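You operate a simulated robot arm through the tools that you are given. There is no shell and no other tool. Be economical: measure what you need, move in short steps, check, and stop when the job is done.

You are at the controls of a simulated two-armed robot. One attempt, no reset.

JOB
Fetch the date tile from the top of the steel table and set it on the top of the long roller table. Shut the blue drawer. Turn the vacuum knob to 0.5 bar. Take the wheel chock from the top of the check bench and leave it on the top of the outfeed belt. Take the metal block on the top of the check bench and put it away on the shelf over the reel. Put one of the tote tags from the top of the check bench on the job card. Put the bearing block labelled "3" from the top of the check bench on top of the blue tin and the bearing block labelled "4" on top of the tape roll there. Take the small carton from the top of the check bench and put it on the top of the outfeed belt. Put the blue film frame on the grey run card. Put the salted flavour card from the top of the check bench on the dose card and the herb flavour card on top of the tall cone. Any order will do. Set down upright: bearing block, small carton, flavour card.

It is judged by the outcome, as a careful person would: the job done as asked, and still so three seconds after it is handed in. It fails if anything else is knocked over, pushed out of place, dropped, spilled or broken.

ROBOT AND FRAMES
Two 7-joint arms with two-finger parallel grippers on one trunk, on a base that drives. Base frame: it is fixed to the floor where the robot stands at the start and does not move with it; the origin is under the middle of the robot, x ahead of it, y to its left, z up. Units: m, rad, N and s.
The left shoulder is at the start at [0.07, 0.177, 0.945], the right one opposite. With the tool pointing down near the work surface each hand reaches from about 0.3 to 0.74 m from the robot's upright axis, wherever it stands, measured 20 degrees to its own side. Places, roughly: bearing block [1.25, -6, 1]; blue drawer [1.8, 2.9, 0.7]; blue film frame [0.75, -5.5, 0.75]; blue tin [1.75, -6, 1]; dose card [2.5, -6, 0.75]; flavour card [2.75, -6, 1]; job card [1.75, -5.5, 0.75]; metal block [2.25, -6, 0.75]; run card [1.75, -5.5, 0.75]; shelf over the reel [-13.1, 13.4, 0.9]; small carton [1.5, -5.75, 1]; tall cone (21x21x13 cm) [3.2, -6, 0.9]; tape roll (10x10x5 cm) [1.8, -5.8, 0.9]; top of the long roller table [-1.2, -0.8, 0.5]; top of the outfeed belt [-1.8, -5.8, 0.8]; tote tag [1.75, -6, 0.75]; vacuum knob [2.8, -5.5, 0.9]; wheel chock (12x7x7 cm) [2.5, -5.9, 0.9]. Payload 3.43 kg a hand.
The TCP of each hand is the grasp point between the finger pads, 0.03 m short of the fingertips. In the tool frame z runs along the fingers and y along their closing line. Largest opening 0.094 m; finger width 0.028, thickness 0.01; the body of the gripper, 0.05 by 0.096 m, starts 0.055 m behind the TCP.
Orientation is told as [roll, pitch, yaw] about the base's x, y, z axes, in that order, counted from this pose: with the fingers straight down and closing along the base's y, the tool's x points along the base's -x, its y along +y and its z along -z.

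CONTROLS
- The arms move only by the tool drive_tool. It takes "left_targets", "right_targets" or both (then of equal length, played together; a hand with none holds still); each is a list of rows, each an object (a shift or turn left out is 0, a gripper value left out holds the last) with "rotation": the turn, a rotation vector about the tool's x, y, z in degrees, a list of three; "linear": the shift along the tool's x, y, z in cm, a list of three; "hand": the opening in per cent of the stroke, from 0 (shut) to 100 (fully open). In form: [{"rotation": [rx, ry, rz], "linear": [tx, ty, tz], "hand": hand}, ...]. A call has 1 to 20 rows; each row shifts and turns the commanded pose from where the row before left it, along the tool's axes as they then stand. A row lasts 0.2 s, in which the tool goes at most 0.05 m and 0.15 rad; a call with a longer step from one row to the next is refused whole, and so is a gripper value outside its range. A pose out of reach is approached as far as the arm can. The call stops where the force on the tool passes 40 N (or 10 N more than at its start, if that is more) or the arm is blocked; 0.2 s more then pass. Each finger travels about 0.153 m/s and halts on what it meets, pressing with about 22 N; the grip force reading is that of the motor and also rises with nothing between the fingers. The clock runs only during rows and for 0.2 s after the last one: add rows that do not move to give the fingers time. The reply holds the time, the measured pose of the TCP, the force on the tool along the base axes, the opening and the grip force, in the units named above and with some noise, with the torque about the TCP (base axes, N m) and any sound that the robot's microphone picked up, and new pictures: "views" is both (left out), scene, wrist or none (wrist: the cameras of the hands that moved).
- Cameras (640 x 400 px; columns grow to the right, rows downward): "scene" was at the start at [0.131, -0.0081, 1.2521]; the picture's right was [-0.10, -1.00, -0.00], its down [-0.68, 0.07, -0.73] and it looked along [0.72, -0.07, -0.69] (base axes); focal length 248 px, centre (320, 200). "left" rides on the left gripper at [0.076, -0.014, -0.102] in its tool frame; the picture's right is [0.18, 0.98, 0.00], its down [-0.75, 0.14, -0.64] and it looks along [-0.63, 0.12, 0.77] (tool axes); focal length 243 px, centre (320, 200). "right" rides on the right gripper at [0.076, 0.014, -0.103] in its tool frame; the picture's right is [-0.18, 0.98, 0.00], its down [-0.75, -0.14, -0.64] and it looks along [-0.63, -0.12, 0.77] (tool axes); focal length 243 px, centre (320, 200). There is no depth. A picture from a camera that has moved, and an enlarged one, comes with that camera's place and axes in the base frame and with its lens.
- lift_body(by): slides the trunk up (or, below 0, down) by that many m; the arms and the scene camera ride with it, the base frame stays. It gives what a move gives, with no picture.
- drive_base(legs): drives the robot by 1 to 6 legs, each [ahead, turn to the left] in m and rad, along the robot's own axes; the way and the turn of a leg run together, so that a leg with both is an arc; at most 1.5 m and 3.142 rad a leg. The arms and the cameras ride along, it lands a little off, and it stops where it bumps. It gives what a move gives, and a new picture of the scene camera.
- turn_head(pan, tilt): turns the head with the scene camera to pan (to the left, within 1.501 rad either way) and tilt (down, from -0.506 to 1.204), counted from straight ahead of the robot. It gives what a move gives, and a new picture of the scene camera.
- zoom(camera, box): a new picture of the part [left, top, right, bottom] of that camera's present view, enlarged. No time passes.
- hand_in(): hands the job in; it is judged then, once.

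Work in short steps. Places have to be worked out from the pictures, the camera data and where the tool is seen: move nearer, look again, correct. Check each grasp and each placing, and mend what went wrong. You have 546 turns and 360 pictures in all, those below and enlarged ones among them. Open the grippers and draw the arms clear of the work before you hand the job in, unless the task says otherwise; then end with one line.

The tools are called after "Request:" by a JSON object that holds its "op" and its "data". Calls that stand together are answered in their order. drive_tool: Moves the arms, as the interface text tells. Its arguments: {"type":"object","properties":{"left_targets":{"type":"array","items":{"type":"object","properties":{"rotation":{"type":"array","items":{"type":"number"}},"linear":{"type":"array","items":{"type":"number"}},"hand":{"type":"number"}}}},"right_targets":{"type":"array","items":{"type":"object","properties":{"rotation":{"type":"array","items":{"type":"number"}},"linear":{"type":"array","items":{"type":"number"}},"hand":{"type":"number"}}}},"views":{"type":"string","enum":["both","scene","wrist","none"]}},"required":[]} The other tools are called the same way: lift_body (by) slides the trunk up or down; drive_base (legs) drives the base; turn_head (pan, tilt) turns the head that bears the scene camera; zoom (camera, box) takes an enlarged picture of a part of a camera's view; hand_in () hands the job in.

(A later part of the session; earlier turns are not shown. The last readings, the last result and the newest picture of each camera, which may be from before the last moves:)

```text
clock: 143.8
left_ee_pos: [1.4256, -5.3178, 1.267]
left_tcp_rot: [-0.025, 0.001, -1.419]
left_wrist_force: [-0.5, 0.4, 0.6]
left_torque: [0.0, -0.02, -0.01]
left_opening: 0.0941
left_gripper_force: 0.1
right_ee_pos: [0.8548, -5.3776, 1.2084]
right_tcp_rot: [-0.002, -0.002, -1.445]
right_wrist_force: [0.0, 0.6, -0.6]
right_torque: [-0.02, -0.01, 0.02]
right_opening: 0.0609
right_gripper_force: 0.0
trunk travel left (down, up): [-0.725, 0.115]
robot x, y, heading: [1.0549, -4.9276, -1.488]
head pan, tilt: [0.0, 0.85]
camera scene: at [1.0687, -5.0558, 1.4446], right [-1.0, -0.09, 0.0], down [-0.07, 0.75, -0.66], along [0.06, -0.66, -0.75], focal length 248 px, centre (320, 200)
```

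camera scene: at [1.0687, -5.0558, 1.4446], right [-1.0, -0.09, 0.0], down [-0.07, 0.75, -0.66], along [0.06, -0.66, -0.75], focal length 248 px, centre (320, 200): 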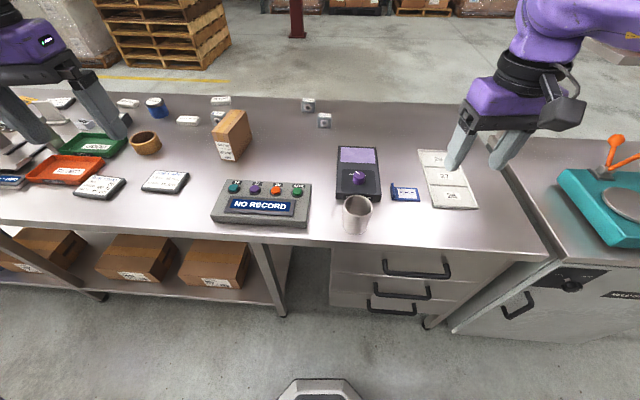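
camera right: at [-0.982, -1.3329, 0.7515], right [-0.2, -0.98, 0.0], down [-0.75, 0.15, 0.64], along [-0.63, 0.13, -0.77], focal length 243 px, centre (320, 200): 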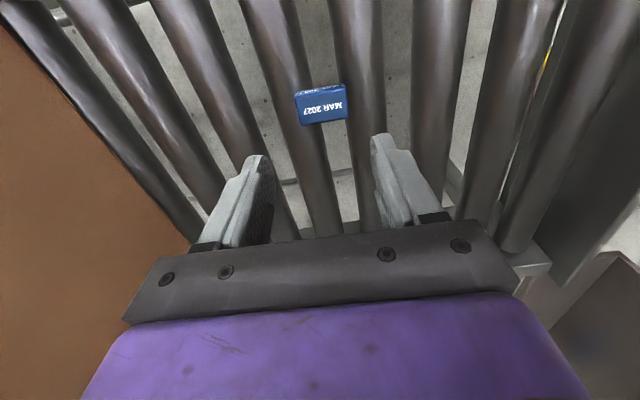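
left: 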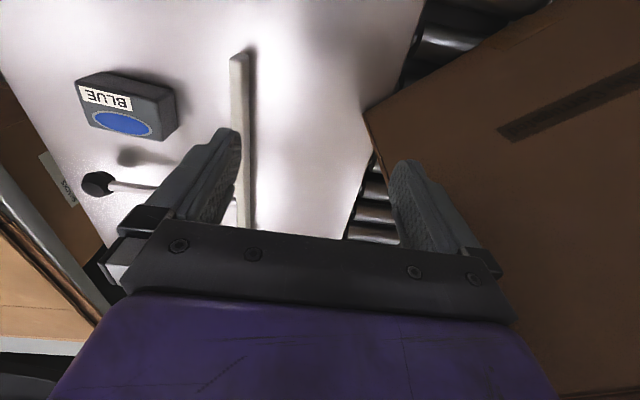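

I zoom in on the film frame and the cards, and step 0.13 m nearer afterwards.

Request:
{"op": "zoom", "data": {"camera": "scene", "box": [330, 140, 458, 220]}}

Request:
{"op": "zoom", "data": {"camera": "scene", "box": [0, 85, 256, 245]}}

Request:
{"op": "drive_base", "data": {"legs": [[0.13, 0]]}}

```text
5.00 times, centred on (394, 180) of scene
camera zoom: at [1.0687, -5.0558, 1.4446], right [-1.0, -0.09, 0.0], down [-0.07, 0.75, -0.66], along [0.06, -0.66, -0.75], focal length 1242 px, centre (-50, 300)
```

zoom: 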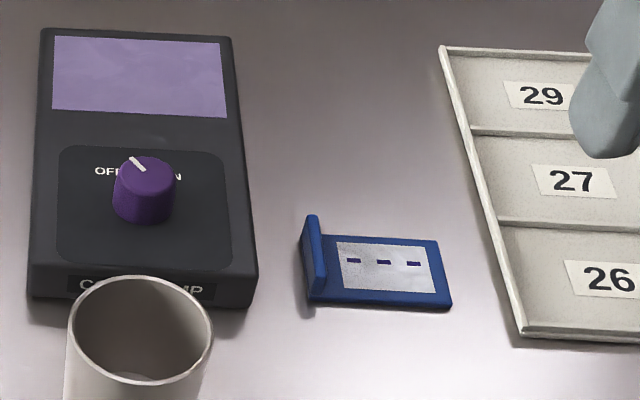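

```text
2.50 times, centred on (128, 165) of scene
camera zoom: at [1.0687, -5.0558, 1.4446], right [-1.0, -0.09, 0.0], down [-0.07, 0.75, -0.66], along [0.06, -0.66, -0.75], focal length 621 px, centre (800, 288)
```

zoom: 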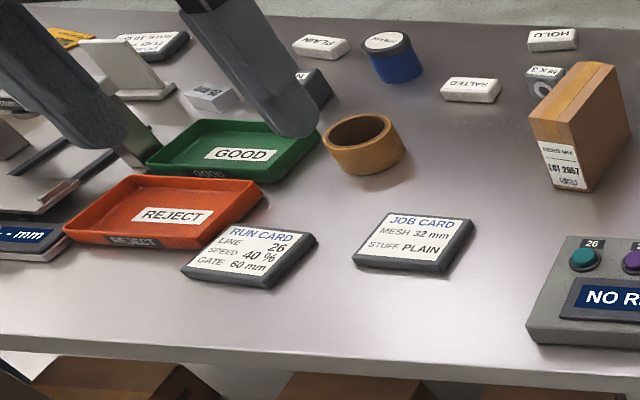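

```text
clock: 145.2
left_ee_pos: [1.4375, -5.4517, 1.2679]
left_tcp_rot: [-0.025, -0.002, -1.42]
left_wrist_force: [0.5, 0.5, -0.7]
left_torque: [0.01, 0.02, -0.03]
left_opening: 0.094
left_gripper_force: 0.1
right_ee_pos: [0.868, -5.5117, 1.2085]
right_tcp_rot: [-0.003, -0.002, -1.443]
right_wrist_force: [0.9, 0.5, 0.6]
right_torque: [-0.03, 0.0, 0.02]
right_opening: 0.061
right_gripper_force: 0.1
trunk travel left (down, up): [-0.725, 0.115]
robot x, y, heading: [1.0736, -5.0628, -1.485]
head pan, tilt: [0.0, 0.85]
camera scene: at [1.0803, -5.1895, 1.4447], right [-1.0, -0.09, 0.0], down [-0.07, 0.75, -0.66], along [0.06, -0.66, -0.75], focal length 248 px, centre (320, 200)
```

scene: 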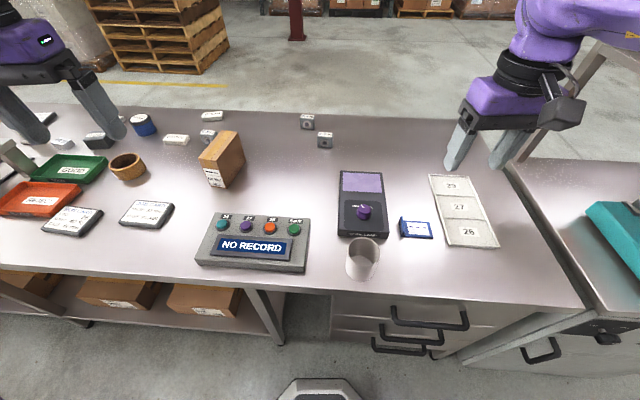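

Job card and run card are identified (run card centre ≈ (1.83, -5.557), 12.5 × 8 cm). The film frame is ≈ 9 × 6 cm at (0.846, -5.62), aligned with x. I turn the right hand 83° to close along y and move over it.

Request:
{"op": "drive_tool", "data": {"right_targets": [{"rotation": [0, 0, -8.27], "hand": 100}, {"rotation": [0, 0, -8.27]}, {"rotation": [0, 0, -8.27]}, {"rotation": [0, 0, -8.27]}, {"rotation": [0, 0, -8.27]}, {"rotation": [0, 0, -8.27]}, {"rotation": [0, 0, -8.27]}, {"rotation": [0, 0, -8.27]}, {"rotation": [0, 0, -8.27]}, {"rotation": [0, 0, -8.27]}, {"linear": [1.3, -4, 0]}, {"linear": [1.3, -4, 0]}, {"linear": [0, -2.8, 3]}, {"linear": [0, 0, 4]}, {"linear": [0, 0, 4]}, {"linear": [0, 0, 4]}], "views": "wrist"}}

```text
clock: 148.6
left_ee_pos: [1.4376, -5.4555, 1.2682]
left_tcp_rot: [-0.023, 0.004, -1.422]
left_wrist_force: [-0.5, -0.9, -0.5]
left_torque: [-0.01, -0.01, -0.04]
left_opening: 0.0941
left_gripper_force: 0.0
right_ee_pos: [0.8394, -5.624, 1.057]
right_tcp_rot: [-0.001, 0.003, -0.001]
right_wrist_force: [-0.6, 0.3, 0.1]
right_torque: [0.04, -0.01, 0.0]
right_opening: 0.0941
right_gripper_force: 0.0
trunk travel left (down, up): [-0.725, 0.115]
robot x, y, heading: [1.0663, -5.0641, -1.483]
head pan, tilt: [0.0, 0.85]
camera right: at [0.7645, -5.6109, 1.1588], right [0.18, 0.98, 0.0], down [0.76, -0.14, 0.64], along [0.63, -0.12, -0.77], focal length 243 px, centre (320, 200)
```

right: 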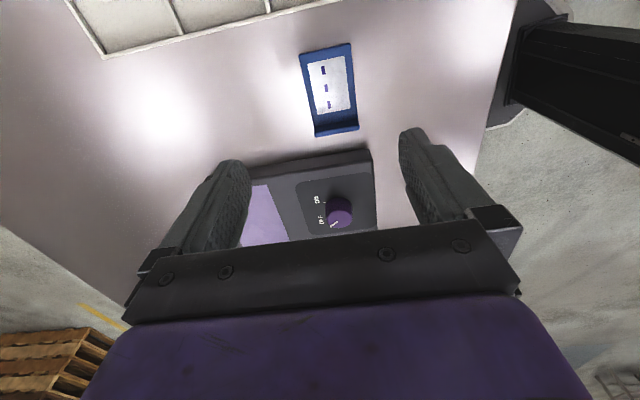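

The frame is under the hand, 1 cm toward +y. I lower to z ≈ 0.90.

Request:
{"op": "drive_tool", "data": {"right_targets": [{"linear": [-0.3, 1.0, 4]}, {"linear": [0, 0, 4]}, {"linear": [0, 0, 4]}, {"linear": [0, 0, 2.5]}, {"linear": [0, 0, 0.8]}, {}], "views": "wrist"}}

```text
clock: 149.9
left_ee_pos: [1.4374, -5.4534, 1.2694]
left_tcp_rot: [-0.025, 0.001, -1.422]
left_wrist_force: [-0.3, -0.9, 0.0]
left_torque: [-0.03, -0.03, 0.03]
left_opening: 0.0939
left_gripper_force: 0.0
right_ee_pos: [0.8445, -5.6133, 0.9038]
right_tcp_rot: [-0.004, 0.002, 0.002]
right_wrist_force: [0.7, 0.5, 0.1]
right_torque: [-0.02, 0.01, 0.01]
right_opening: 0.0941
right_gripper_force: 0.1
trunk travel left (down, up): [-0.725, 0.115]
robot x, y, heading: [1.0698, -5.0648, -1.485]
head pan, tilt: [0.0, 0.85]
camera right: at [0.7694, -5.6001, 1.0065], right [0.18, 0.98, 0.0], down [0.76, -0.14, 0.64], along [0.63, -0.12, -0.77], focal length 243 px, centre (320, 200)
```

right: 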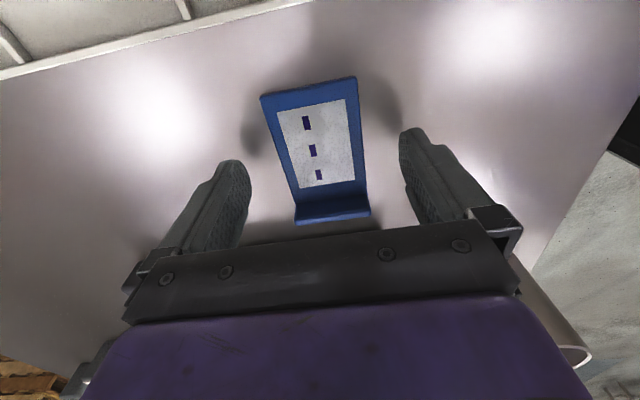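

Centred. I descend in small steps to feel the bench.

Request:
{"op": "drive_tool", "data": {"right_targets": [{"linear": [0, 0, 0.5]}, {"linear": [0, 0, 0.3]}, {"linear": [0, 0, 0.3]}, {"linear": [0, 0, 0.3]}], "views": "none"}}

```text
clock: 150.9
left_ee_pos: [1.4378, -5.4534, 1.2678]
left_tcp_rot: [-0.025, 0.002, -1.421]
left_wrist_force: [0.4, 0.6, 1.3]
left_torque: [0.01, 0.03, 0.01]
left_opening: 0.0938
left_gripper_force: 0.0
right_ee_pos: [0.8433, -5.6147, 0.8898]
right_tcp_rot: [-0.003, 0.001, 0.001]
right_wrist_force: [-0.3, 1.0, 0.6]
right_torque: [0.06, -0.03, 0.0]
right_opening: 0.0939
right_gripper_force: 0.1
trunk travel left (down, up): [-0.725, 0.115]
robot x, y, heading: [1.0715, -5.0663, -1.487]
head pan, tilt: [0.0, 0.85]
```

No contact yet at tip z 0.860; further.

Request:
{"op": "drive_tool", "data": {"right_targets": [{"linear": [0, 0, 0.3]}, {"linear": [0, 0, 0.3]}, {"linear": [0, 0, 0.3]}, {"linear": [0, 0, 0.2]}], "views": "none"}}

```text
clock: 151.6
left_ee_pos: [1.4394, -5.4495, 1.269]
left_tcp_rot: [-0.028, -0.003, -1.422]
left_wrist_force: [0.4, -0.1, -0.1]
left_torque: [0.0, 0.02, 0.0]
left_opening: 0.094
left_gripper_force: 0.0
right_ee_pos: [0.8438, -5.6144, 0.8901]
right_tcp_rot: [-0.013, 0.003, 0.002]
right_wrist_force: [-0.7, 7.8, 23.3]
right_torque: [1.51, -0.25, 0.17]
right_opening: 0.0941
right_gripper_force: 0.1
trunk travel left (down, up): [-0.725, 0.115]
robot x, y, heading: [1.0714, -5.0649, -1.488]
head pan, tilt: [0.0, 0.85]
stopped in row 3 (right hand): the force on the tool passed its limit (the readings are from after the stop); the commanded pose is now the measured one
```

Bench top is at z ≈ 0.859. I rise 2 mm and close on the frame, then lift.

Request:
{"op": "drive_tool", "data": {"right_targets": [{"linear": [0, 0, -0.3]}, {"hand": 0}, {}, {}, {}], "views": "wrist"}}

```text
clock: 152.8
left_ee_pos: [1.4384, -5.4525, 1.2685]
left_tcp_rot: [-0.025, 0.003, -1.42]
left_wrist_force: [0.9, -1.0, -0.3]
left_torque: [-0.03, 0.01, 0.0]
left_opening: 0.0939
left_gripper_force: 0.1
right_ee_pos: [0.8442, -5.6164, 0.8908]
right_tcp_rot: [-0.011, 0.004, 0.001]
right_wrist_force: [-1.2, 1.3, 5.8]
right_torque: [0.09, -0.02, 0.09]
right_opening: 0.0549
right_gripper_force: 21.7
trunk travel left (down, up): [-0.725, 0.115]
robot x, y, heading: [1.0697, -5.0625, -1.486]
head pan, tilt: [0.0, 0.85]
camera right: at [0.7678, -5.6022, 0.9929], right [0.18, 0.98, -0.01], down [0.76, -0.13, 0.64], along [0.63, -0.13, -0.77], focal length 243 px, centre (320, 200)
```

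right: 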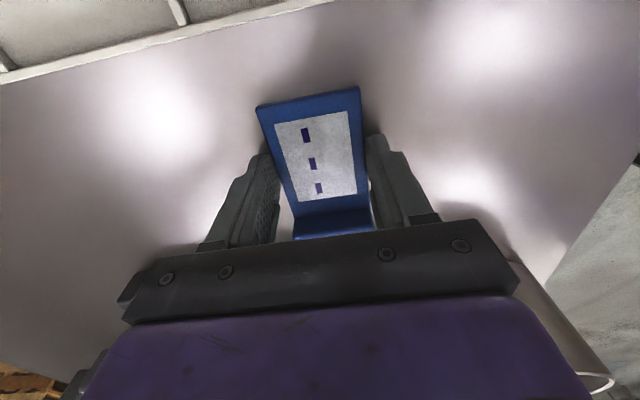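

Gripped (5.5 cm). I lift it high, back off, and move the robot to x ≈ 1.98.

Request:
{"op": "drive_tool", "data": {"right_targets": [{"linear": [0, 0, -4]}, {"linear": [0, 0, -4.5]}, {"linear": [0, 0, -4.5]}, {"linear": [0, 0, -4.5]}, {"linear": [0, 0, -4.5]}, {"linear": [0, 0, -4.5]}, {"linear": [0, 4, 0]}, {"linear": [0, 4, 0]}, {"linear": [0, 4, 0]}], "views": "wrist"}}

Request:
{"op": "drive_base", "data": {"legs": [[-0.3, 0], [0, 1.485], [0.92, 0], [0, -1.57]]}}

```text
clock: 154.8
left_ee_pos: [1.4338, -5.4536, 1.2688]
left_tcp_rot: [-0.022, 0.004, -1.422]
left_wrist_force: [-0.9, -0.2, 0.0]
left_torque: [0.05, -0.04, 0.0]
left_opening: 0.0941
left_gripper_force: 0.1
right_ee_pos: [0.8424, -5.4948, 1.1557]
right_tcp_rot: [-0.013, 0.001, 0.0]
right_wrist_force: [-0.3, -0.1, -0.3]
right_torque: [0.0, -0.01, 0.05]
right_opening: 0.0549
right_gripper_force: 22.0
trunk travel left (down, up): [-0.725, 0.115]
robot x, y, heading: [1.0685, -5.0628, -1.482]
head pan, tilt: [0.0, 0.85]
camera right: at [0.7669, -5.4798, 1.2581], right [0.18, 0.98, -0.01], down [0.75, -0.13, 0.64], along [0.63, -0.13, -0.77], focal length 243 px, centre (320, 200)
```

right: 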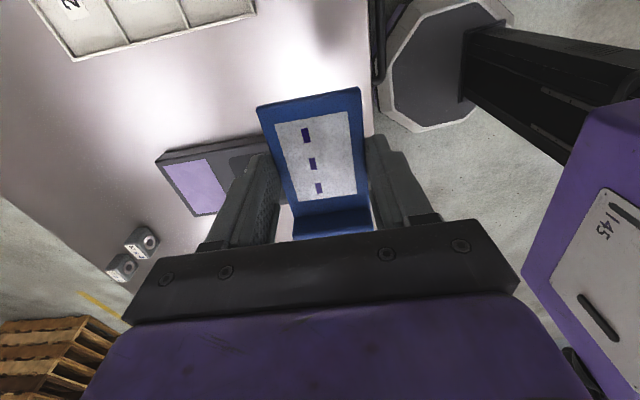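

```text
clock: 168.7
left_ee_pos: [2.323, -5.1668, 1.2672]
left_tcp_rot: [-0.024, 0.003, -1.473]
left_wrist_force: [0.8, -0.5, -0.3]
left_torque: [-0.02, 0.0, -0.02]
left_opening: 0.094
left_gripper_force: 0.1
right_ee_pos: [1.7296, -5.1761, 1.1565]
right_tcp_rot: [-0.009, 0.004, -0.051]
right_wrist_force: [-0.1, 0.4, 0.0]
right_torque: [-0.03, -0.03, 0.0]
right_opening: 0.0549
right_gripper_force: 22.0
trunk travel left (down, up): [-0.725, 0.115]
robot x, y, heading: [1.9801, -4.7592, -1.538]
head pan, tilt: [0.0, 0.85]
camera scene: at [1.9806, -4.8859, 1.4445], right [-1.0, -0.03, 0.0], down [-0.03, 0.75, -0.66], along [0.02, -0.66, -0.75], focal length 248 px, centre (320, 200)
```

scene: 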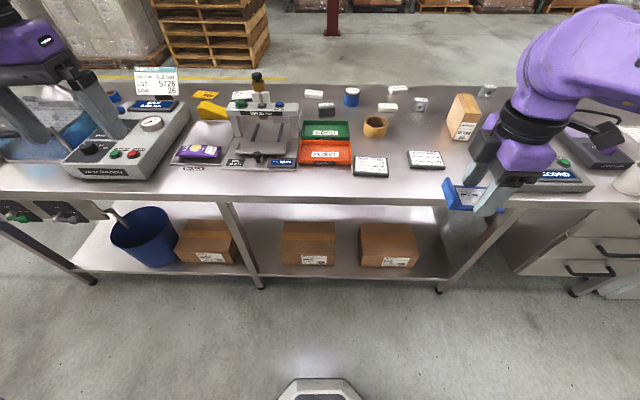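

Good overview. I zoom on this section for reading labels.

Request:
{"op": "zoom", "data": {"camera": "scene", "box": [60, 60, 316, 220]}}

Request:
{"op": "zoom", "data": {"camera": "scene", "box": [290, 75, 498, 205]}}

```text
2.50 times, centred on (188, 140) of scene
camera zoom: at [1.9806, -4.8859, 1.4445], right [-1.0, -0.03, 0.0], down [-0.03, 0.75, -0.66], along [0.02, -0.66, -0.75], focal length 621 px, centre (650, 350)
```

zoom: 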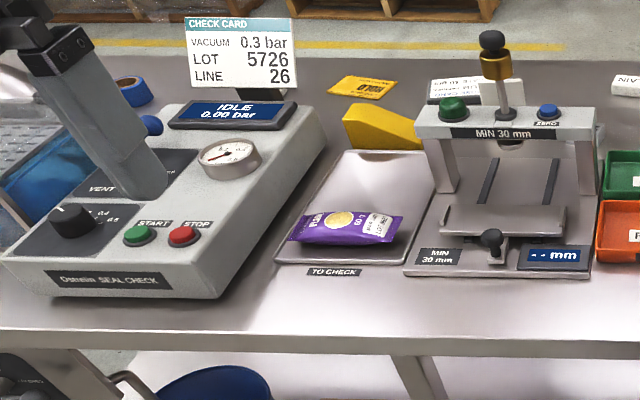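

```text
3.08 times, centred on (394, 140) of scene
camera zoom: at [1.9806, -4.8859, 1.4445], right [-1.0, -0.03, 0.0], down [-0.03, 0.75, -0.66], along [0.02, -0.66, -0.75], focal length 764 px, centre (92, 385)
```

zoom: 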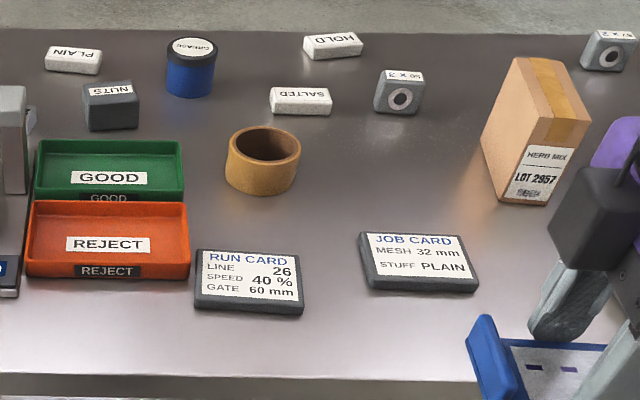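

Now forward to the bench with the frame.

Request:
{"op": "drive_base", "data": {"legs": [[0.29, 0]]}}

```text
clock: 170.7
left_ee_pos: [2.3293, -5.4556, 1.2679]
left_tcp_rot: [-0.024, 0.001, -1.477]
left_wrist_force: [-1.1, -0.2, 0.1]
left_torque: [-0.04, 0.01, -0.01]
left_opening: 0.0943
left_gripper_force: 0.1
right_ee_pos: [1.7363, -5.4627, 1.1571]
right_tcp_rot: [-0.011, 0.004, -0.06]
right_wrist_force: [0.1, 0.1, 0.0]
right_torque: [0.0, 0.02, 0.01]
right_opening: 0.055
right_gripper_force: 22.2
trunk travel left (down, up): [-0.725, 0.115]
robot x, y, heading: [1.988, -5.046, -1.546]
head pan, tilt: [0.0, 0.85]
camera scene: at [1.9889, -5.1734, 1.4446], right [-1.0, -0.03, 0.0], down [-0.02, 0.75, -0.66], along [0.02, -0.66, -0.75], focal length 248 px, centre (320, 200)
```

scene: 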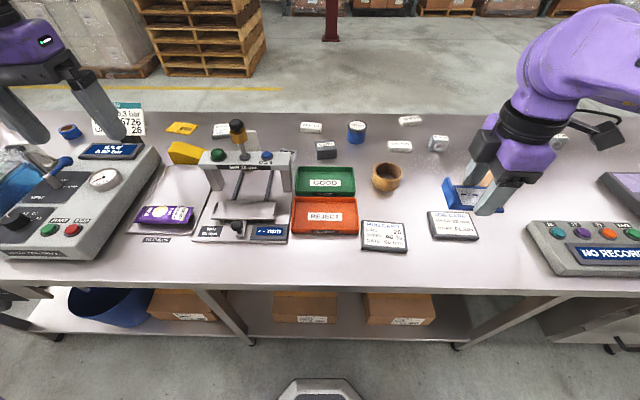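

Run card centre at (1.826, -5.55). I move over it and lower to z ≈ 0.93.

Request:
{"op": "drive_tool", "data": {"right_targets": [{"rotation": [0, 0, -3.4], "linear": [-3.3, -2.9, 0]}, {"linear": [-3.3, -2.9, 0]}, {"linear": [-3.4, -2.9, 0]}, {"linear": [0, 0, 4.5]}, {"linear": [0, 0, 4.5]}, {"linear": [0, 0, 4.5]}, {"linear": [0, 0, 4.5]}, {"linear": [0, 0, 4]}, {}], "views": "both"}}

```text
clock: 172.7
left_ee_pos: [2.3301, -5.4555, 1.268]
left_tcp_rot: [-0.026, 0.001, -1.478]
left_wrist_force: [-0.3, 0.2, 0.5]
left_torque: [-0.03, 0.02, 0.01]
left_opening: 0.0939
left_gripper_force: 0.0
right_ee_pos: [1.8371, -5.5506, 0.9352]
right_tcp_rot: [-0.011, 0.003, 0.002]
right_wrist_force: [0.1, 0.5, -0.9]
right_torque: [0.01, 0.02, -0.03]
right_opening: 0.0549
right_gripper_force: 22.0
trunk travel left (down, up): [-0.725, 0.115]
robot x, y, heading: [1.9896, -5.0449, -1.542]
head pan, tilt: [0.0, 0.85]
camera scene: at [1.9891, -5.1742, 1.4446], right [-1.0, -0.03, 0.0], down [-0.02, 0.75, -0.66], along [0.02, -0.66, -0.75], focal length 248 px, centre (320, 200)
camera right: at [1.7613, -5.5363, 1.0384], right [0.18, 0.98, -0.01], down [0.76, -0.13, 0.64], along [0.63, -0.12, -0.77], focal length 243 px, centre (320, 200)
```

scene: 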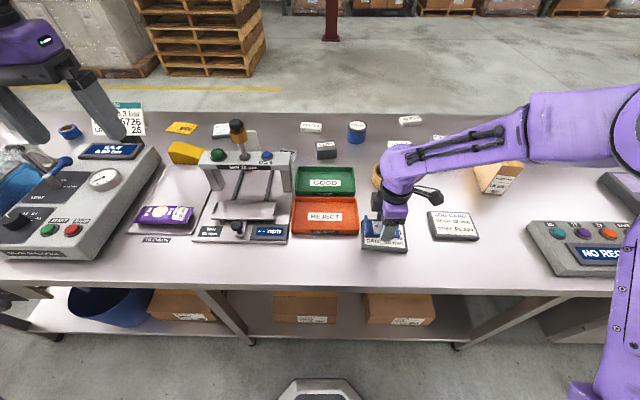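
right: 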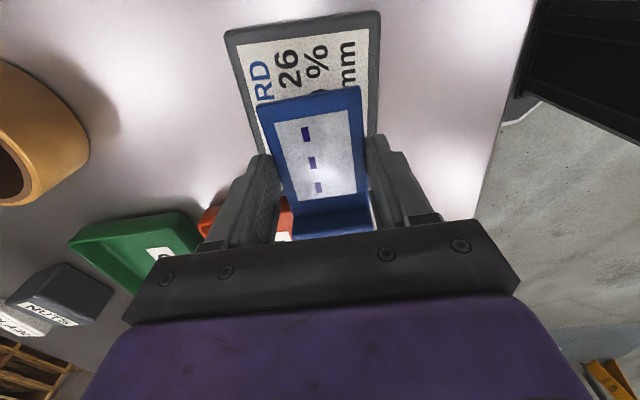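

Aligned with the run card. Lowering in small steps to contact.

Request:
{"op": "drive_tool", "data": {"right_targets": [{"linear": [0, 0, 1.5]}, {"linear": [0, 0, 0.5]}, {"linear": [0, 0, 0.3]}, {"linear": [0, 0, 0.3]}, {"linear": [0, 0, 0.3]}, {}], "views": "none"}}

```text
clock: 174.1
left_ee_pos: [2.3306, -5.4566, 1.2667]
left_tcp_rot: [-0.027, 0.0, -1.479]
left_wrist_force: [-0.2, 0.4, -0.6]
left_torque: [-0.06, -0.03, 0.06]
left_opening: 0.094
left_gripper_force: 0.1
right_ee_pos: [1.8334, -5.5528, 0.9063]
right_tcp_rot: [-0.013, 0.003, 0.001]
right_wrist_force: [-0.5, 0.1, 2.3]
right_torque: [-0.01, -0.04, 0.01]
right_opening: 0.0547
right_gripper_force: 21.9
trunk travel left (down, up): [-0.725, 0.115]
robot x, y, heading: [1.9869, -5.0453, -1.54]
head pan, tilt: [0.0, 0.85]
```

Just touching. One more tiny step, then release and rise.

Request:
{"op": "drive_tool", "data": {"right_targets": [{"linear": [0, 0, 0.2]}, {}, {"hand": 85}, {}, {}, {"linear": [0, 0, -2]}, {"linear": [0, 0, -4]}, {"linear": [0, 0, -4]}, {"linear": [0, 0, -4]}], "views": "wrist"}}

```text
clock: 176.1
left_ee_pos: [2.3298, -5.4555, 1.268]
left_tcp_rot: [-0.023, 0.0, -1.479]
left_wrist_force: [-1.2, 0.7, 0.0]
left_torque: [0.01, 0.01, -0.04]
left_opening: 0.094
left_gripper_force: 0.0
right_ee_pos: [1.8329, -5.5511, 1.0424]
right_tcp_rot: [-0.01, 0.005, 0.001]
right_wrist_force: [-0.6, -0.3, 0.1]
right_torque: [0.01, 0.01, 0.0]
right_opening: 0.0797
right_gripper_force: 0.1
trunk travel left (down, up): [-0.725, 0.115]
robot x, y, heading: [1.9864, -5.0441, -1.539]
head pan, tilt: [0.0, 0.85]
camera right: at [1.7575, -5.5371, 1.1458], right [0.18, 0.98, -0.01], down [0.76, -0.13, 0.64], along [0.63, -0.12, -0.77], focal length 243 px, centre (320, 200)
```

right: 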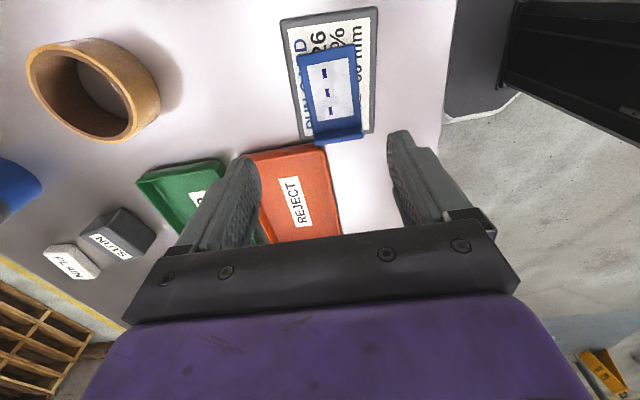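

The frame rests on the run card. Next the vacuum knob at about (2.8, -5.53): I raise the right hand and shift the robot to x ≈ 2.62.

Request:
{"op": "drive_tool", "data": {"right_targets": [{"linear": [0, 0, -4.5]}, {"linear": [0, 0, -4.5]}, {"linear": [0, 0, -4.5]}, {"linear": [0, 0, -3], "rotation": [0, 0, 8]}, {"linear": [4, 1, 0], "rotation": [0, 0, 8]}, {"linear": [4, 1, 0], "rotation": [0, 0, 8]}, {"linear": [0, 0, 0], "rotation": [0, 0, 8]}, {"rotation": [0, 0, 8]}, {"rotation": [0, 0, 8]}, {"rotation": [0, 0, 8]}, {"rotation": [0, 0, 8]}, {"rotation": [0, 0, 8]}, {"rotation": [0, 0, 8]}], "views": "none"}}

Request:
{"op": "drive_base", "data": {"legs": [[-0.3, 0], [0, 1.54], [0.63, 0], [0, -1.56]]}}

```text
clock: 178.9
left_ee_pos: [2.3308, -5.457, 1.2671]
left_tcp_rot: [-0.027, 0.002, -1.478]
left_wrist_force: [-0.9, -0.4, 0.0]
left_torque: [0.02, 0.03, 0.01]
left_opening: 0.0941
left_gripper_force: 0.1
right_ee_pos: [1.7606, -5.5157, 1.2104]
right_tcp_rot: [-0.005, -0.008, -1.397]
right_wrist_force: [0.3, 0.4, -0.7]
right_torque: [-0.01, 0.02, -0.02]
right_opening: 0.0798
right_gripper_force: 0.1
trunk travel left (down, up): [-0.725, 0.115]
robot x, y, heading: [1.9848, -5.0453, -1.536]
head pan, tilt: [0.0, 0.85]
```

```text
clock: 191.7
left_ee_pos: [2.9515, -5.1257, 1.2671]
left_tcp_rot: [-0.026, 0.004, -1.465]
left_wrist_force: [-0.3, -0.1, -0.7]
left_torque: [0.01, -0.01, 0.0]
left_opening: 0.0942
left_gripper_force: 0.1
right_ee_pos: [2.3825, -5.1936, 1.2099]
right_tcp_rot: [-0.007, -0.009, -1.379]
right_wrist_force: [-0.5, -0.3, -0.2]
right_torque: [0.01, 0.0, -0.03]
right_opening: 0.0799
right_gripper_force: 0.1
trunk travel left (down, up): [-0.725, 0.115]
robot x, y, heading: [2.5988, -4.7188, -1.527]
head pan, tilt: [0.0, 0.85]
camera scene: at [2.6067, -4.8484, 1.4445], right [-1.0, -0.04, 0.0], down [-0.03, 0.75, -0.66], along [0.03, -0.66, -0.75], focal length 248 px, centre (320, 200)
```

scene: 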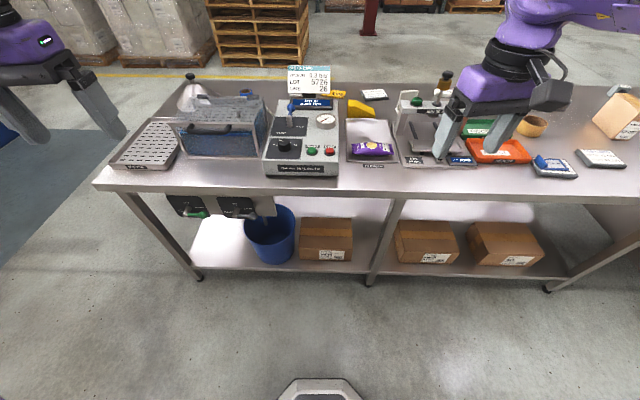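

I zoom on the seal-check device and what lies behind it.

Request:
{"op": "zoom", "data": {"camera": "scene", "box": [255, 60, 415, 180]}}

Request:
{"op": "zoom", "data": {"camera": "scene", "box": [95, 60, 287, 180]}}

```text
3.33 times, centred on (335, 120) of scene
camera zoom: at [2.6067, -4.8484, 1.4445], right [-1.0, -0.04, 0.0], down [-0.03, 0.75, -0.66], along [0.03, -0.66, -0.75], focal length 828 px, centre (270, 467)
```

zoom: 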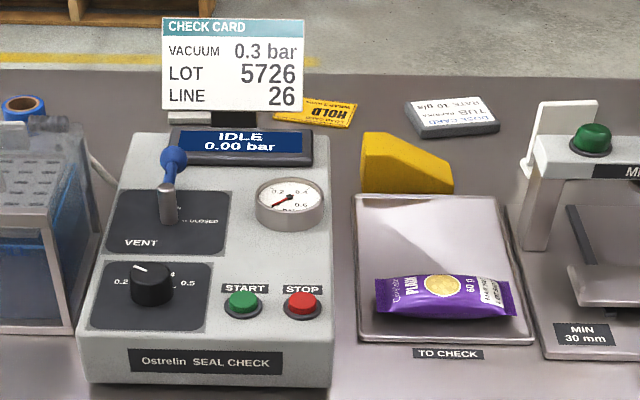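

```text
3.33 times, centred on (191, 120) of scene
camera zoom: at [2.6067, -4.8484, 1.4445], right [-1.0, -0.04, 0.0], down [-0.03, 0.75, -0.66], along [0.03, -0.66, -0.75], focal length 828 px, centre (750, 467)
```

zoom: 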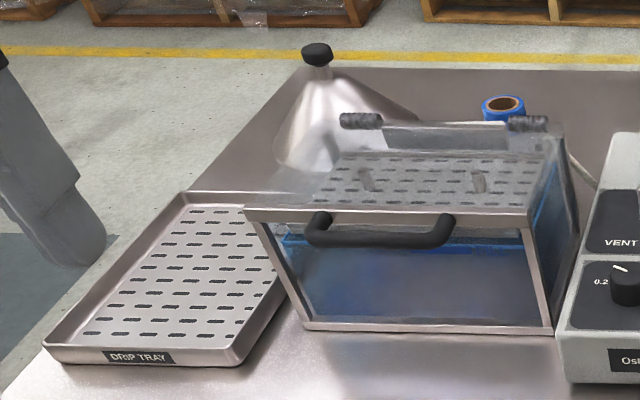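

The knob has marks 0.2 … 0.5 around it. I step in and get a close look with the left wrist camera.

Request:
{"op": "drive_base", "data": {"legs": [[0.3, 0]]}}

Request:
{"op": "zoom", "data": {"camera": "scene", "box": [230, 110, 390, 230]}}

```text
clock: 193.8
left_ee_pos: [2.9665, -5.4314, 1.267]
left_tcp_rot: [-0.025, 0.002, -1.46]
left_wrist_force: [-0.4, 0.2, 0.0]
left_torque: [-0.02, 0.0, 0.02]
left_opening: 0.0941
left_gripper_force: 0.0
right_ee_pos: [2.3972, -5.5002, 1.2098]
right_tcp_rot: [-0.005, -0.011, -1.378]
right_wrist_force: [-0.5, 0.2, -0.3]
right_torque: [0.03, -0.01, 0.01]
right_opening: 0.0799
right_gripper_force: 0.0
trunk travel left (down, up): [-0.725, 0.115]
robot x, y, heading: [2.6151, -5.0307, -1.531]
head pan, tilt: [0.0, 0.85]
camera scene: at [2.6204, -5.1553, 1.4447], right [-1.0, -0.05, 0.0], down [-0.03, 0.75, -0.66], along [0.03, -0.66, -0.75], focal length 248 px, centre (320, 200)
```

scene: 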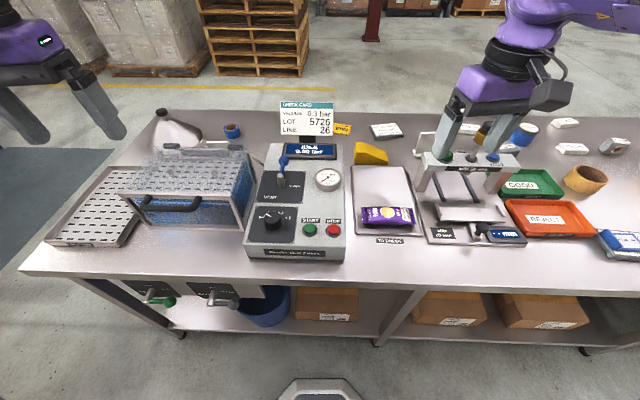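

```text
3.33 times, centred on (310, 170) of scene
camera zoom: at [2.6204, -5.1553, 1.4447], right [-1.0, -0.05, 0.0], down [-0.03, 0.75, -0.66], along [0.03, -0.66, -0.75], focal length 828 px, centre (353, 300)
```

zoom: 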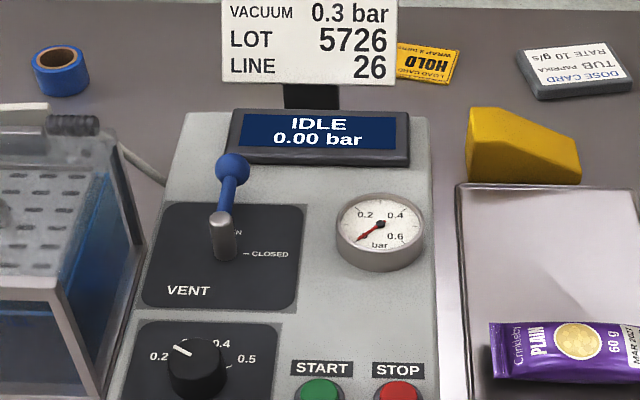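

Knob located at about (2.755, -5.523, 0.946). I bring the left hand above it.

Request:
{"op": "drive_tool", "data": {"left_targets": [{"rotation": [-1.4, 0, 0], "linear": [-1, -4.4, 0]}, {"linear": [-1.2, -4.4, 0]}, {"linear": [-1.2, -4.4, 0]}, {"linear": [-1.2, -4.4, 0]}, {"linear": [-1.1, -4.4, 0]}, {"linear": [-1.1, 0, 4]}, {"linear": [0, 0, 4]}, {"linear": [0, 0, 4]}, {"linear": [0, 0, 4]}], "views": "wrist"}}

```text
clock: 195.8
left_ee_pos: [2.7613, -5.5318, 1.1092]
left_tcp_rot: [-0.001, 0.003, -1.465]
left_wrist_force: [-0.7, -0.5, -2.1]
left_torque: [0.0, 0.01, 0.02]
left_opening: 0.0938
left_gripper_force: 0.1
left hand out of reach, approached as far as the arm can: row 1
right_ee_pos: [2.3982, -5.5019, 1.211]
right_tcp_rot: [-0.007, -0.009, -1.38]
right_wrist_force: [0.3, -0.3, -1.1]
right_torque: [0.01, -0.02, -0.01]
right_opening: 0.08
right_gripper_force: 0.0
trunk travel left (down, up): [-0.725, 0.115]
robot x, y, heading: [2.6177, -5.0271, -1.524]
head pan, tilt: [0.0, 0.85]
camera left: at [2.7404, -5.4585, 1.2123], right [0.96, 0.29, 0.0], down [0.22, -0.74, 0.64], along [0.18, -0.61, -0.77], focal length 243 px, centre (320, 200)
```

left: 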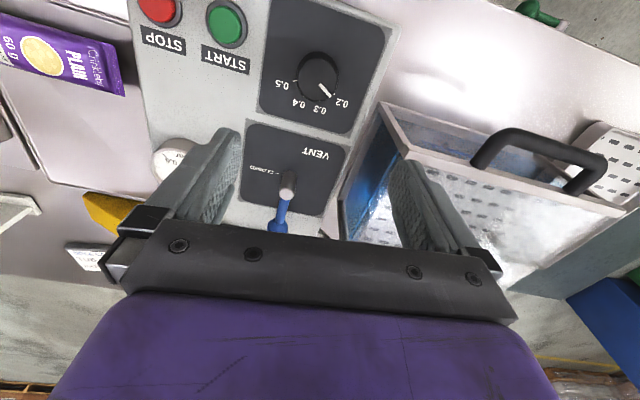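

Request:
{"op": "zoom", "data": {"camera": "left", "box": [256, 30, 384, 130]}}

```text
4.00 times, centred on (320, 80) of left
camera zoom: at [2.7404, -5.4585, 1.2123], right [0.96, 0.29, 0.0], down [0.22, -0.74, 0.64], along [0.18, -0.61, -0.77], focal length 970 px, centre (320, 680)
```

zoom: 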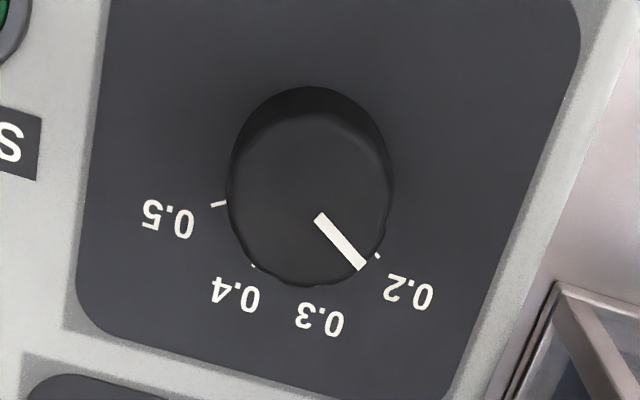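

The knob stands at 0.2 (pointer -30°), scale step ≈ 40°, so 0.5 is at ≈ -150°: turn clockwise 120° seen from above. I centre on (2.7554, -5.5177), pre-rotate -60° about tool z, and lower partway.

Request:
{"op": "drive_tool", "data": {"left_targets": [{"linear": [1.46, -0.44, 0], "hand": 68}, {"rotation": [0, 0, -7.5]}, {"rotation": [0, 0, -7.5]}, {"rotation": [0, 0, -7.5]}, {"rotation": [0, 0, -7.5]}, {"rotation": [0, 0, -7.5]}, {"rotation": [0, 0, -7.5]}, {"rotation": [0, 0, -7.5]}, {"rotation": [0, 0, -7.5]}, {"linear": [0, 0, 4]}, {"linear": [0, 0, 4]}], "views": "wrist"}}

```text
clock: 198.2
left_ee_pos: [2.7523, -5.5197, 1.0282]
left_tcp_rot: [0.002, 0.004, -0.415]
left_wrist_force: [0.5, 0.2, -0.2]
left_torque: [-0.01, -0.01, -0.02]
left_opening: 0.0637
left_gripper_force: 0.0
right_ee_pos: [2.3975, -5.5029, 1.2108]
right_tcp_rot: [-0.007, -0.006, -1.378]
right_wrist_force: [-0.1, -0.1, -0.2]
right_torque: [0.01, 0.0, 0.03]
right_opening: 0.0799
right_gripper_force: 0.1
trunk travel left (down, up): [-0.725, 0.115]
robot x, y, heading: [2.617, -5.0254, -1.528]
head pan, tilt: [0.0, 0.85]
camera left: at [2.6779, -5.5027, 1.1296], right [0.23, 0.97, 0.0], down [0.75, -0.18, 0.64], along [0.62, -0.14, -0.77], focal length 243 px, centre (320, 200)
```

left: 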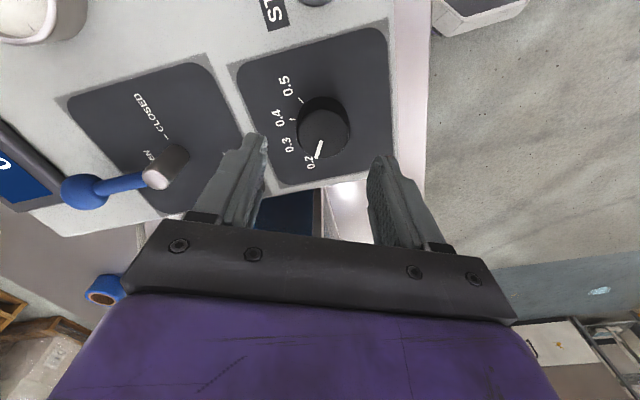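

Knob centre confirmed at (2.755, -5.517). I lower to z ≈ 0.966 and close on it.

Request:
{"op": "drive_tool", "data": {"left_targets": [{"linear": [-0.2, 0.3, 3]}, {"linear": [0, 0, 1.5]}, {"linear": [0, 0, 0.8]}, {"linear": [0, 0, 0.5]}, {}], "views": "wrist"}}

```text
clock: 199.4
left_ee_pos: [2.7562, -5.5159, 0.9731]
left_tcp_rot: [0.003, 0.001, -0.413]
left_wrist_force: [0.5, 0.1, -0.9]
left_torque: [-0.02, -0.05, -0.03]
left_opening: 0.064
left_gripper_force: 0.1
right_ee_pos: [2.3978, -5.5003, 1.2097]
right_tcp_rot: [-0.006, -0.009, -1.38]
right_wrist_force: [-0.4, -0.3, 0.4]
right_torque: [0.0, -0.01, 0.01]
right_opening: 0.0801
right_gripper_force: 0.1
trunk travel left (down, up): [-0.725, 0.115]
robot x, y, heading: [2.6129, -5.0281, -1.523]
head pan, tilt: [0.0, 0.85]
camera left: at [2.6817, -5.4988, 1.0755], right [0.23, 0.97, 0.0], down [0.75, -0.18, 0.64], along [0.62, -0.14, -0.77], focal length 243 px, centre (320, 200)
```

left: 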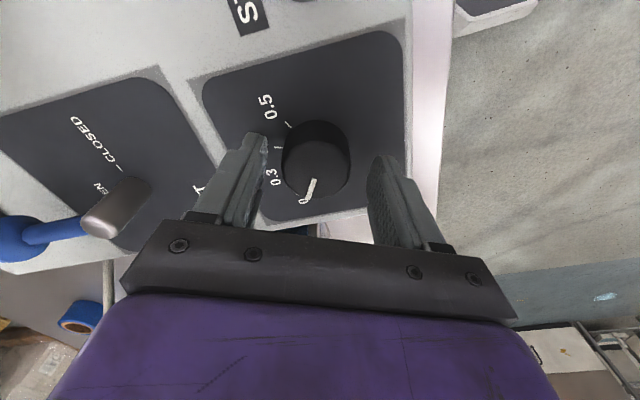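

Nearly round the knob; down another 1 cm with force watch, then close gently.

Request:
{"op": "drive_tool", "data": {"left_targets": [{"linear": [0, 0, 0.4]}, {"linear": [0, 0, 0.4]}, {"linear": [0, 0, 0.3]}, {"hand": 0}, {}, {}], "views": "wrist"}}

```text
clock: 200.8
left_ee_pos: [2.7537, -5.5172, 0.9647]
left_tcp_rot: [-0.003, 0.001, -0.413]
left_wrist_force: [-3.2, -9.5, 26.4]
left_torque: [0.4, 0.66, -0.08]
left_opening: 0.041
left_gripper_force: 45.0
right_ee_pos: [2.3954, -5.5005, 1.2106]
right_tcp_rot: [-0.006, -0.01, -1.38]
right_wrist_force: [-0.3, -0.3, -0.1]
right_torque: [-0.02, 0.0, -0.01]
right_opening: 0.0799
right_gripper_force: 0.1
trunk travel left (down, up): [-0.725, 0.115]
robot x, y, heading: [2.6161, -5.0301, -1.528]
head pan, tilt: [0.0, 0.85]
camera left: at [2.6796, -5.4998, 1.0673], right [0.23, 0.97, 0.0], down [0.75, -0.17, 0.64], along [0.62, -0.15, -0.77], focal length 243 px, centre (320, 200)
```

left: 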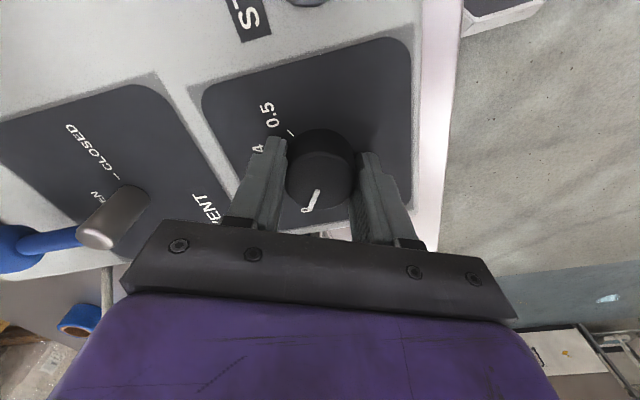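

Gripped the knob. I ease the vertical press a little and rotate +60° first to check.

Request:
{"op": "drive_tool", "data": {"left_targets": [{"linear": [0, 0, -0.3]}, {"rotation": [0, 0, 7.5]}, {"rotation": [0, 0, 7.5]}, {"rotation": [0, 0, 7.5]}, {"rotation": [0, 0, 7.5]}, {"rotation": [0, 0, 7.5]}, {"rotation": [0, 0, 7.5]}, {"rotation": [0, 0, 7.5]}, {"rotation": [0, 0, 7.5]}, {}], "views": "wrist"}}

```text
clock: 203.0
left_ee_pos: [2.7541, -5.5169, 0.9644]
left_tcp_rot: [0.001, 0.001, -1.465]
left_wrist_force: [-0.7, -12.7, 25.1]
left_torque: [-0.24, -0.06, -0.2]
left_opening: 0.041
left_gripper_force: 45.4
right_ee_pos: [2.3971, -5.5006, 1.2098]
right_tcp_rot: [-0.007, -0.008, -1.38]
right_wrist_force: [-0.6, 0.4, 0.2]
right_torque: [0.01, -0.01, 0.0]
right_opening: 0.08
right_gripper_force: 0.1
trunk travel left (down, up): [-0.725, 0.115]
robot x, y, heading: [2.6174, -5.0297, -1.53]
head pan, tilt: [0.0, 0.85]
camera left: at [2.7331, -5.4427, 1.0672], right [0.96, 0.29, 0.0], down [0.22, -0.73, 0.64], along [0.18, -0.61, -0.77], focal length 243 px, centre (320, 200)
```

left: 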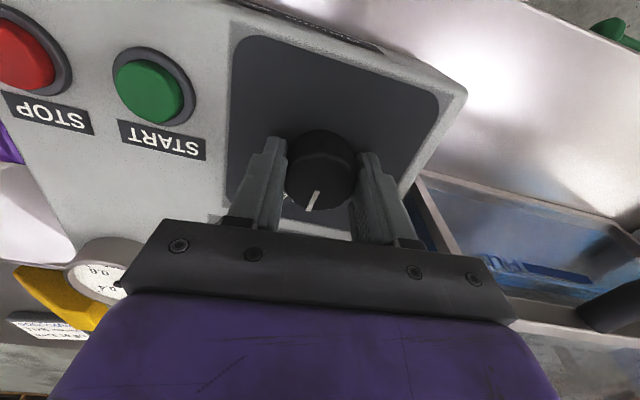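

The knob follows. Another 60°.

Request:
{"op": "drive_tool", "data": {"left_targets": [{"rotation": [0, 0, 7.5]}, {"rotation": [0, 0, 7.5]}, {"rotation": [0, 0, 7.5]}, {"rotation": [0, 0, 7.5]}, {"rotation": [0, 0, 7.5]}, {"rotation": [0, 0, 7.5]}, {"rotation": [0, 0, 7.5]}, {"rotation": [0, 0, 7.5]}, {}], "views": "wrist"}}

```text
clock: 205.0
left_ee_pos: [2.7574, -5.5163, 0.9652]
left_tcp_rot: [-0.001, -0.001, -2.509]
left_wrist_force: [11.9, -12.7, 27.9]
left_torque: [-0.38, -0.96, 0.78]
left_opening: 0.041
left_gripper_force: 44.8
right_ee_pos: [2.3996, -5.5013, 1.2119]
right_tcp_rot: [-0.007, -0.01, -1.378]
right_wrist_force: [0.0, -0.5, 0.9]
right_torque: [0.01, 0.01, 0.01]
right_opening: 0.0796
right_gripper_force: 0.0
trunk travel left (down, up): [-0.725, 0.115]
robot x, y, heading: [2.617, -5.0336, -1.528]
head pan, tilt: [0.0, 0.85]
camera left: at [2.8114, -5.4594, 1.0671], right [0.73, -0.68, 0.0], down [-0.52, -0.56, 0.64], along [-0.44, -0.47, -0.77], focal length 243 px, centre (320, 200)
```

left: 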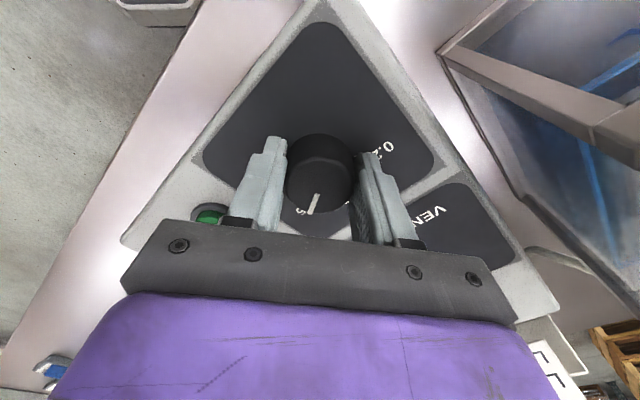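

The pointer seems at the 0.5 end. I open and rise to check.

Request:
{"op": "drive_tool", "data": {"left_targets": [{"hand": 70}, {}, {}, {"linear": [0, 0, -2]}, {"linear": [0, 0, -4]}, {"linear": [0, 0, -4]}, {"rotation": [0, 0, -7.5]}, {"rotation": [0, 0, -7.5]}, {"rotation": [0, 0, -7.5]}, {"rotation": [0, 0, -7.5]}, {"rotation": [0, 0, -7.5]}, {"rotation": [0, 0, -7.5]}, {"rotation": [0, 0, -7.5]}, {"rotation": [0, 0, -7.5]}], "views": "wrist"}}

Request:
{"op": "zoom", "data": {"camera": "left", "box": [240, 50, 400, 150]}}

```text
clock: 208.0
left_ee_pos: [2.7561, -5.5163, 1.0646]
left_tcp_rot: [0.0, 0.002, -1.46]
left_wrist_force: [0.2, 0.4, -0.4]
left_torque: [0.01, 0.01, -0.02]
left_opening: 0.0658
left_gripper_force: 0.0
right_ee_pos: [2.3967, -5.5014, 1.2113]
right_tcp_rot: [-0.005, -0.01, -1.38]
right_wrist_force: [-0.1, 0.0, 0.3]
right_torque: [0.01, 0.03, -0.01]
right_opening: 0.0797
right_gripper_force: 0.1
trunk travel left (down, up): [-0.725, 0.115]
robot x, y, heading: [2.6188, -5.0314, -1.525]
head pan, tilt: [0.0, 0.85]
camera left: at [2.7343, -5.4425, 1.1673], right [0.96, 0.29, 0.0], down [0.23, -0.73, 0.64], along [0.19, -0.61, -0.77], focal length 243 px, centre (320, 200)
```

left: 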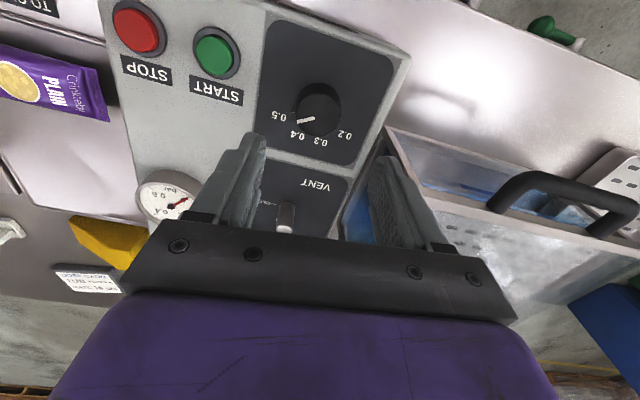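

```text
4.00 times, centred on (320, 100) of left
camera zoom: at [2.7343, -5.4425, 1.1673], right [0.96, 0.29, 0.0], down [0.23, -0.73, 0.64], along [0.19, -0.61, -0.77], focal length 970 px, centre (320, 600)
```

zoom: 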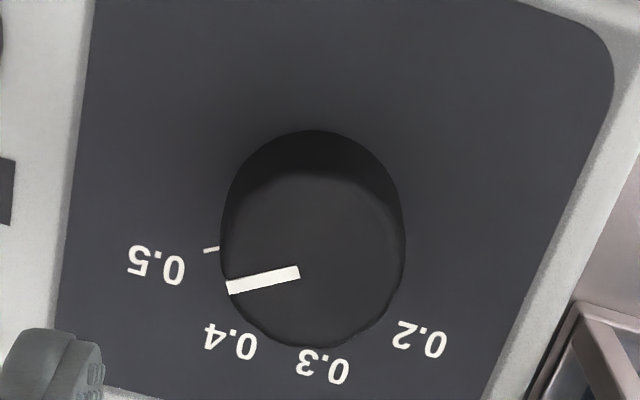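

Knob reads 0.5 (pointer ≈ -149°, mark at ≈ -148°). Most remaining bench objects lie near the back edge, so I'll work from behind. I raise the left hand, back off, turn east and look.

Request:
{"op": "drive_tool", "data": {"left_targets": [{"linear": [0, 0, -4.5]}, {"linear": [0, 0, -4.5]}, {"linear": [0, 0, -4.5]}, {"linear": [0, 0, -4.5]}, {"linear": [4, 1, 0]}, {"linear": [4, 1, 0]}, {"linear": [3, 1, 0]}], "views": "none"}}

Request:
{"op": "drive_base", "data": {"legs": [[-0.3, 0], [0, 1.52]]}}

Request:
{"op": "turn_head", "data": {"pan": -0.3, "tilt": 0.5}}

```text
clock: 209.6
left_ee_pos: [2.7722, -5.3999, 1.2472]
left_tcp_rot: [-0.001, 0.001, -1.462]
left_wrist_force: [0.1, 0.4, -0.6]
left_torque: [-0.04, 0.0, -0.02]
left_opening: 0.0656
left_gripper_force: 0.1
right_ee_pos: [2.3967, -5.5006, 1.2118]
right_tcp_rot: [-0.003, -0.007, -1.379]
right_wrist_force: [-0.2, -0.4, 0.1]
right_torque: [-0.03, -0.05, 0.04]
right_opening: 0.0801
right_gripper_force: 0.1
trunk travel left (down, up): [-0.725, 0.115]
robot x, y, heading: [2.6146, -5.028, -1.525]
head pan, tilt: [0.0, 0.85]
```

```text
clock: 215.3
left_ee_pos: [2.9825, -4.5885, 1.2481]
left_tcp_rot: [-0.001, 0.001, 0.055]
left_wrist_force: [-0.4, 0.3, -0.2]
left_torque: [-0.01, 0.02, 0.03]
left_opening: 0.0659
left_gripper_force: 0.1
right_ee_pos: [3.0613, -4.9699, 1.2107]
right_tcp_rot: [-0.008, -0.009, 0.135]
right_wrist_force: [0.1, -0.8, -0.1]
right_torque: [-0.04, -0.01, 0.0]
right_opening: 0.0799
right_gripper_force: 0.1
trunk travel left (down, up): [-0.725, 0.115]
robot x, y, heading: [2.604, -4.727, -0.008]
head pan, tilt: [0.0, 0.85]
camera scene: at [2.729, -4.7262, 1.4445], right [-0.01, -1.0, 0.0], down [-0.75, 0.01, -0.66], along [0.66, -0.01, -0.75], focal length 248 px, centre (320, 200)
```

scene: 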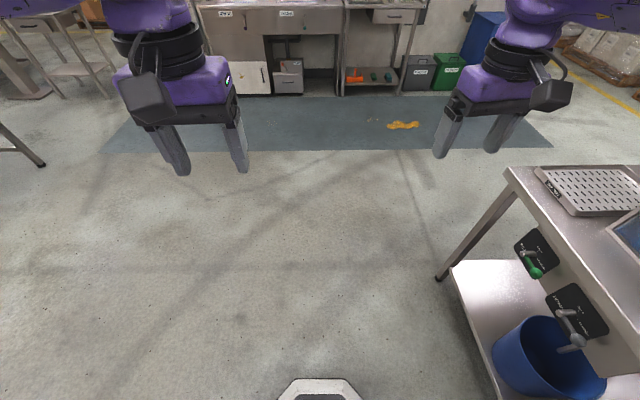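

```text
clock: 216.2
left_ee_pos: [2.9819, -4.5885, 1.2477]
left_tcp_rot: [-0.001, 0.002, 0.055]
left_wrist_force: [0.1, -0.9, -0.1]
left_torque: [-0.02, -0.04, 0.0]
left_opening: 0.0656
left_gripper_force: 0.1
right_ee_pos: [3.0617, -4.9702, 1.2106]
right_tcp_rot: [-0.007, -0.007, 0.135]
right_wrist_force: [0.2, 0.2, 1.0]
right_torque: [0.0, -0.02, 0.0]
right_opening: 0.0799
right_gripper_force: 0.1
trunk travel left (down, up): [-0.725, 0.115]
robot x, y, heading: [2.6005, -4.7219, -0.013]
head pan, tilt: [-0.3, 0.499]
camera scene: at [2.7374, -4.753, 1.4744], right [-0.31, -0.95, 0.0], down [-0.46, 0.15, -0.88], along [0.84, -0.27, -0.48], focal length 248 px, centre (320, 200)
```

scene: 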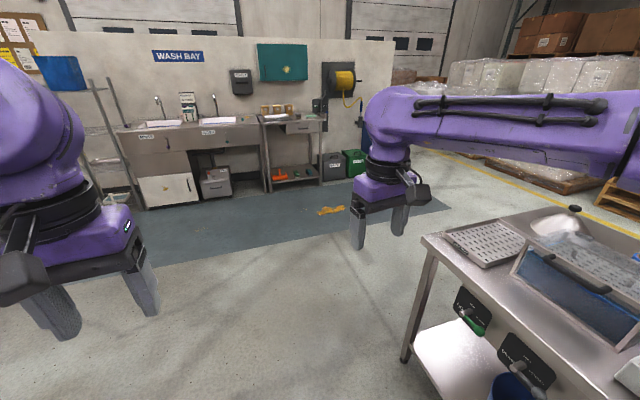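

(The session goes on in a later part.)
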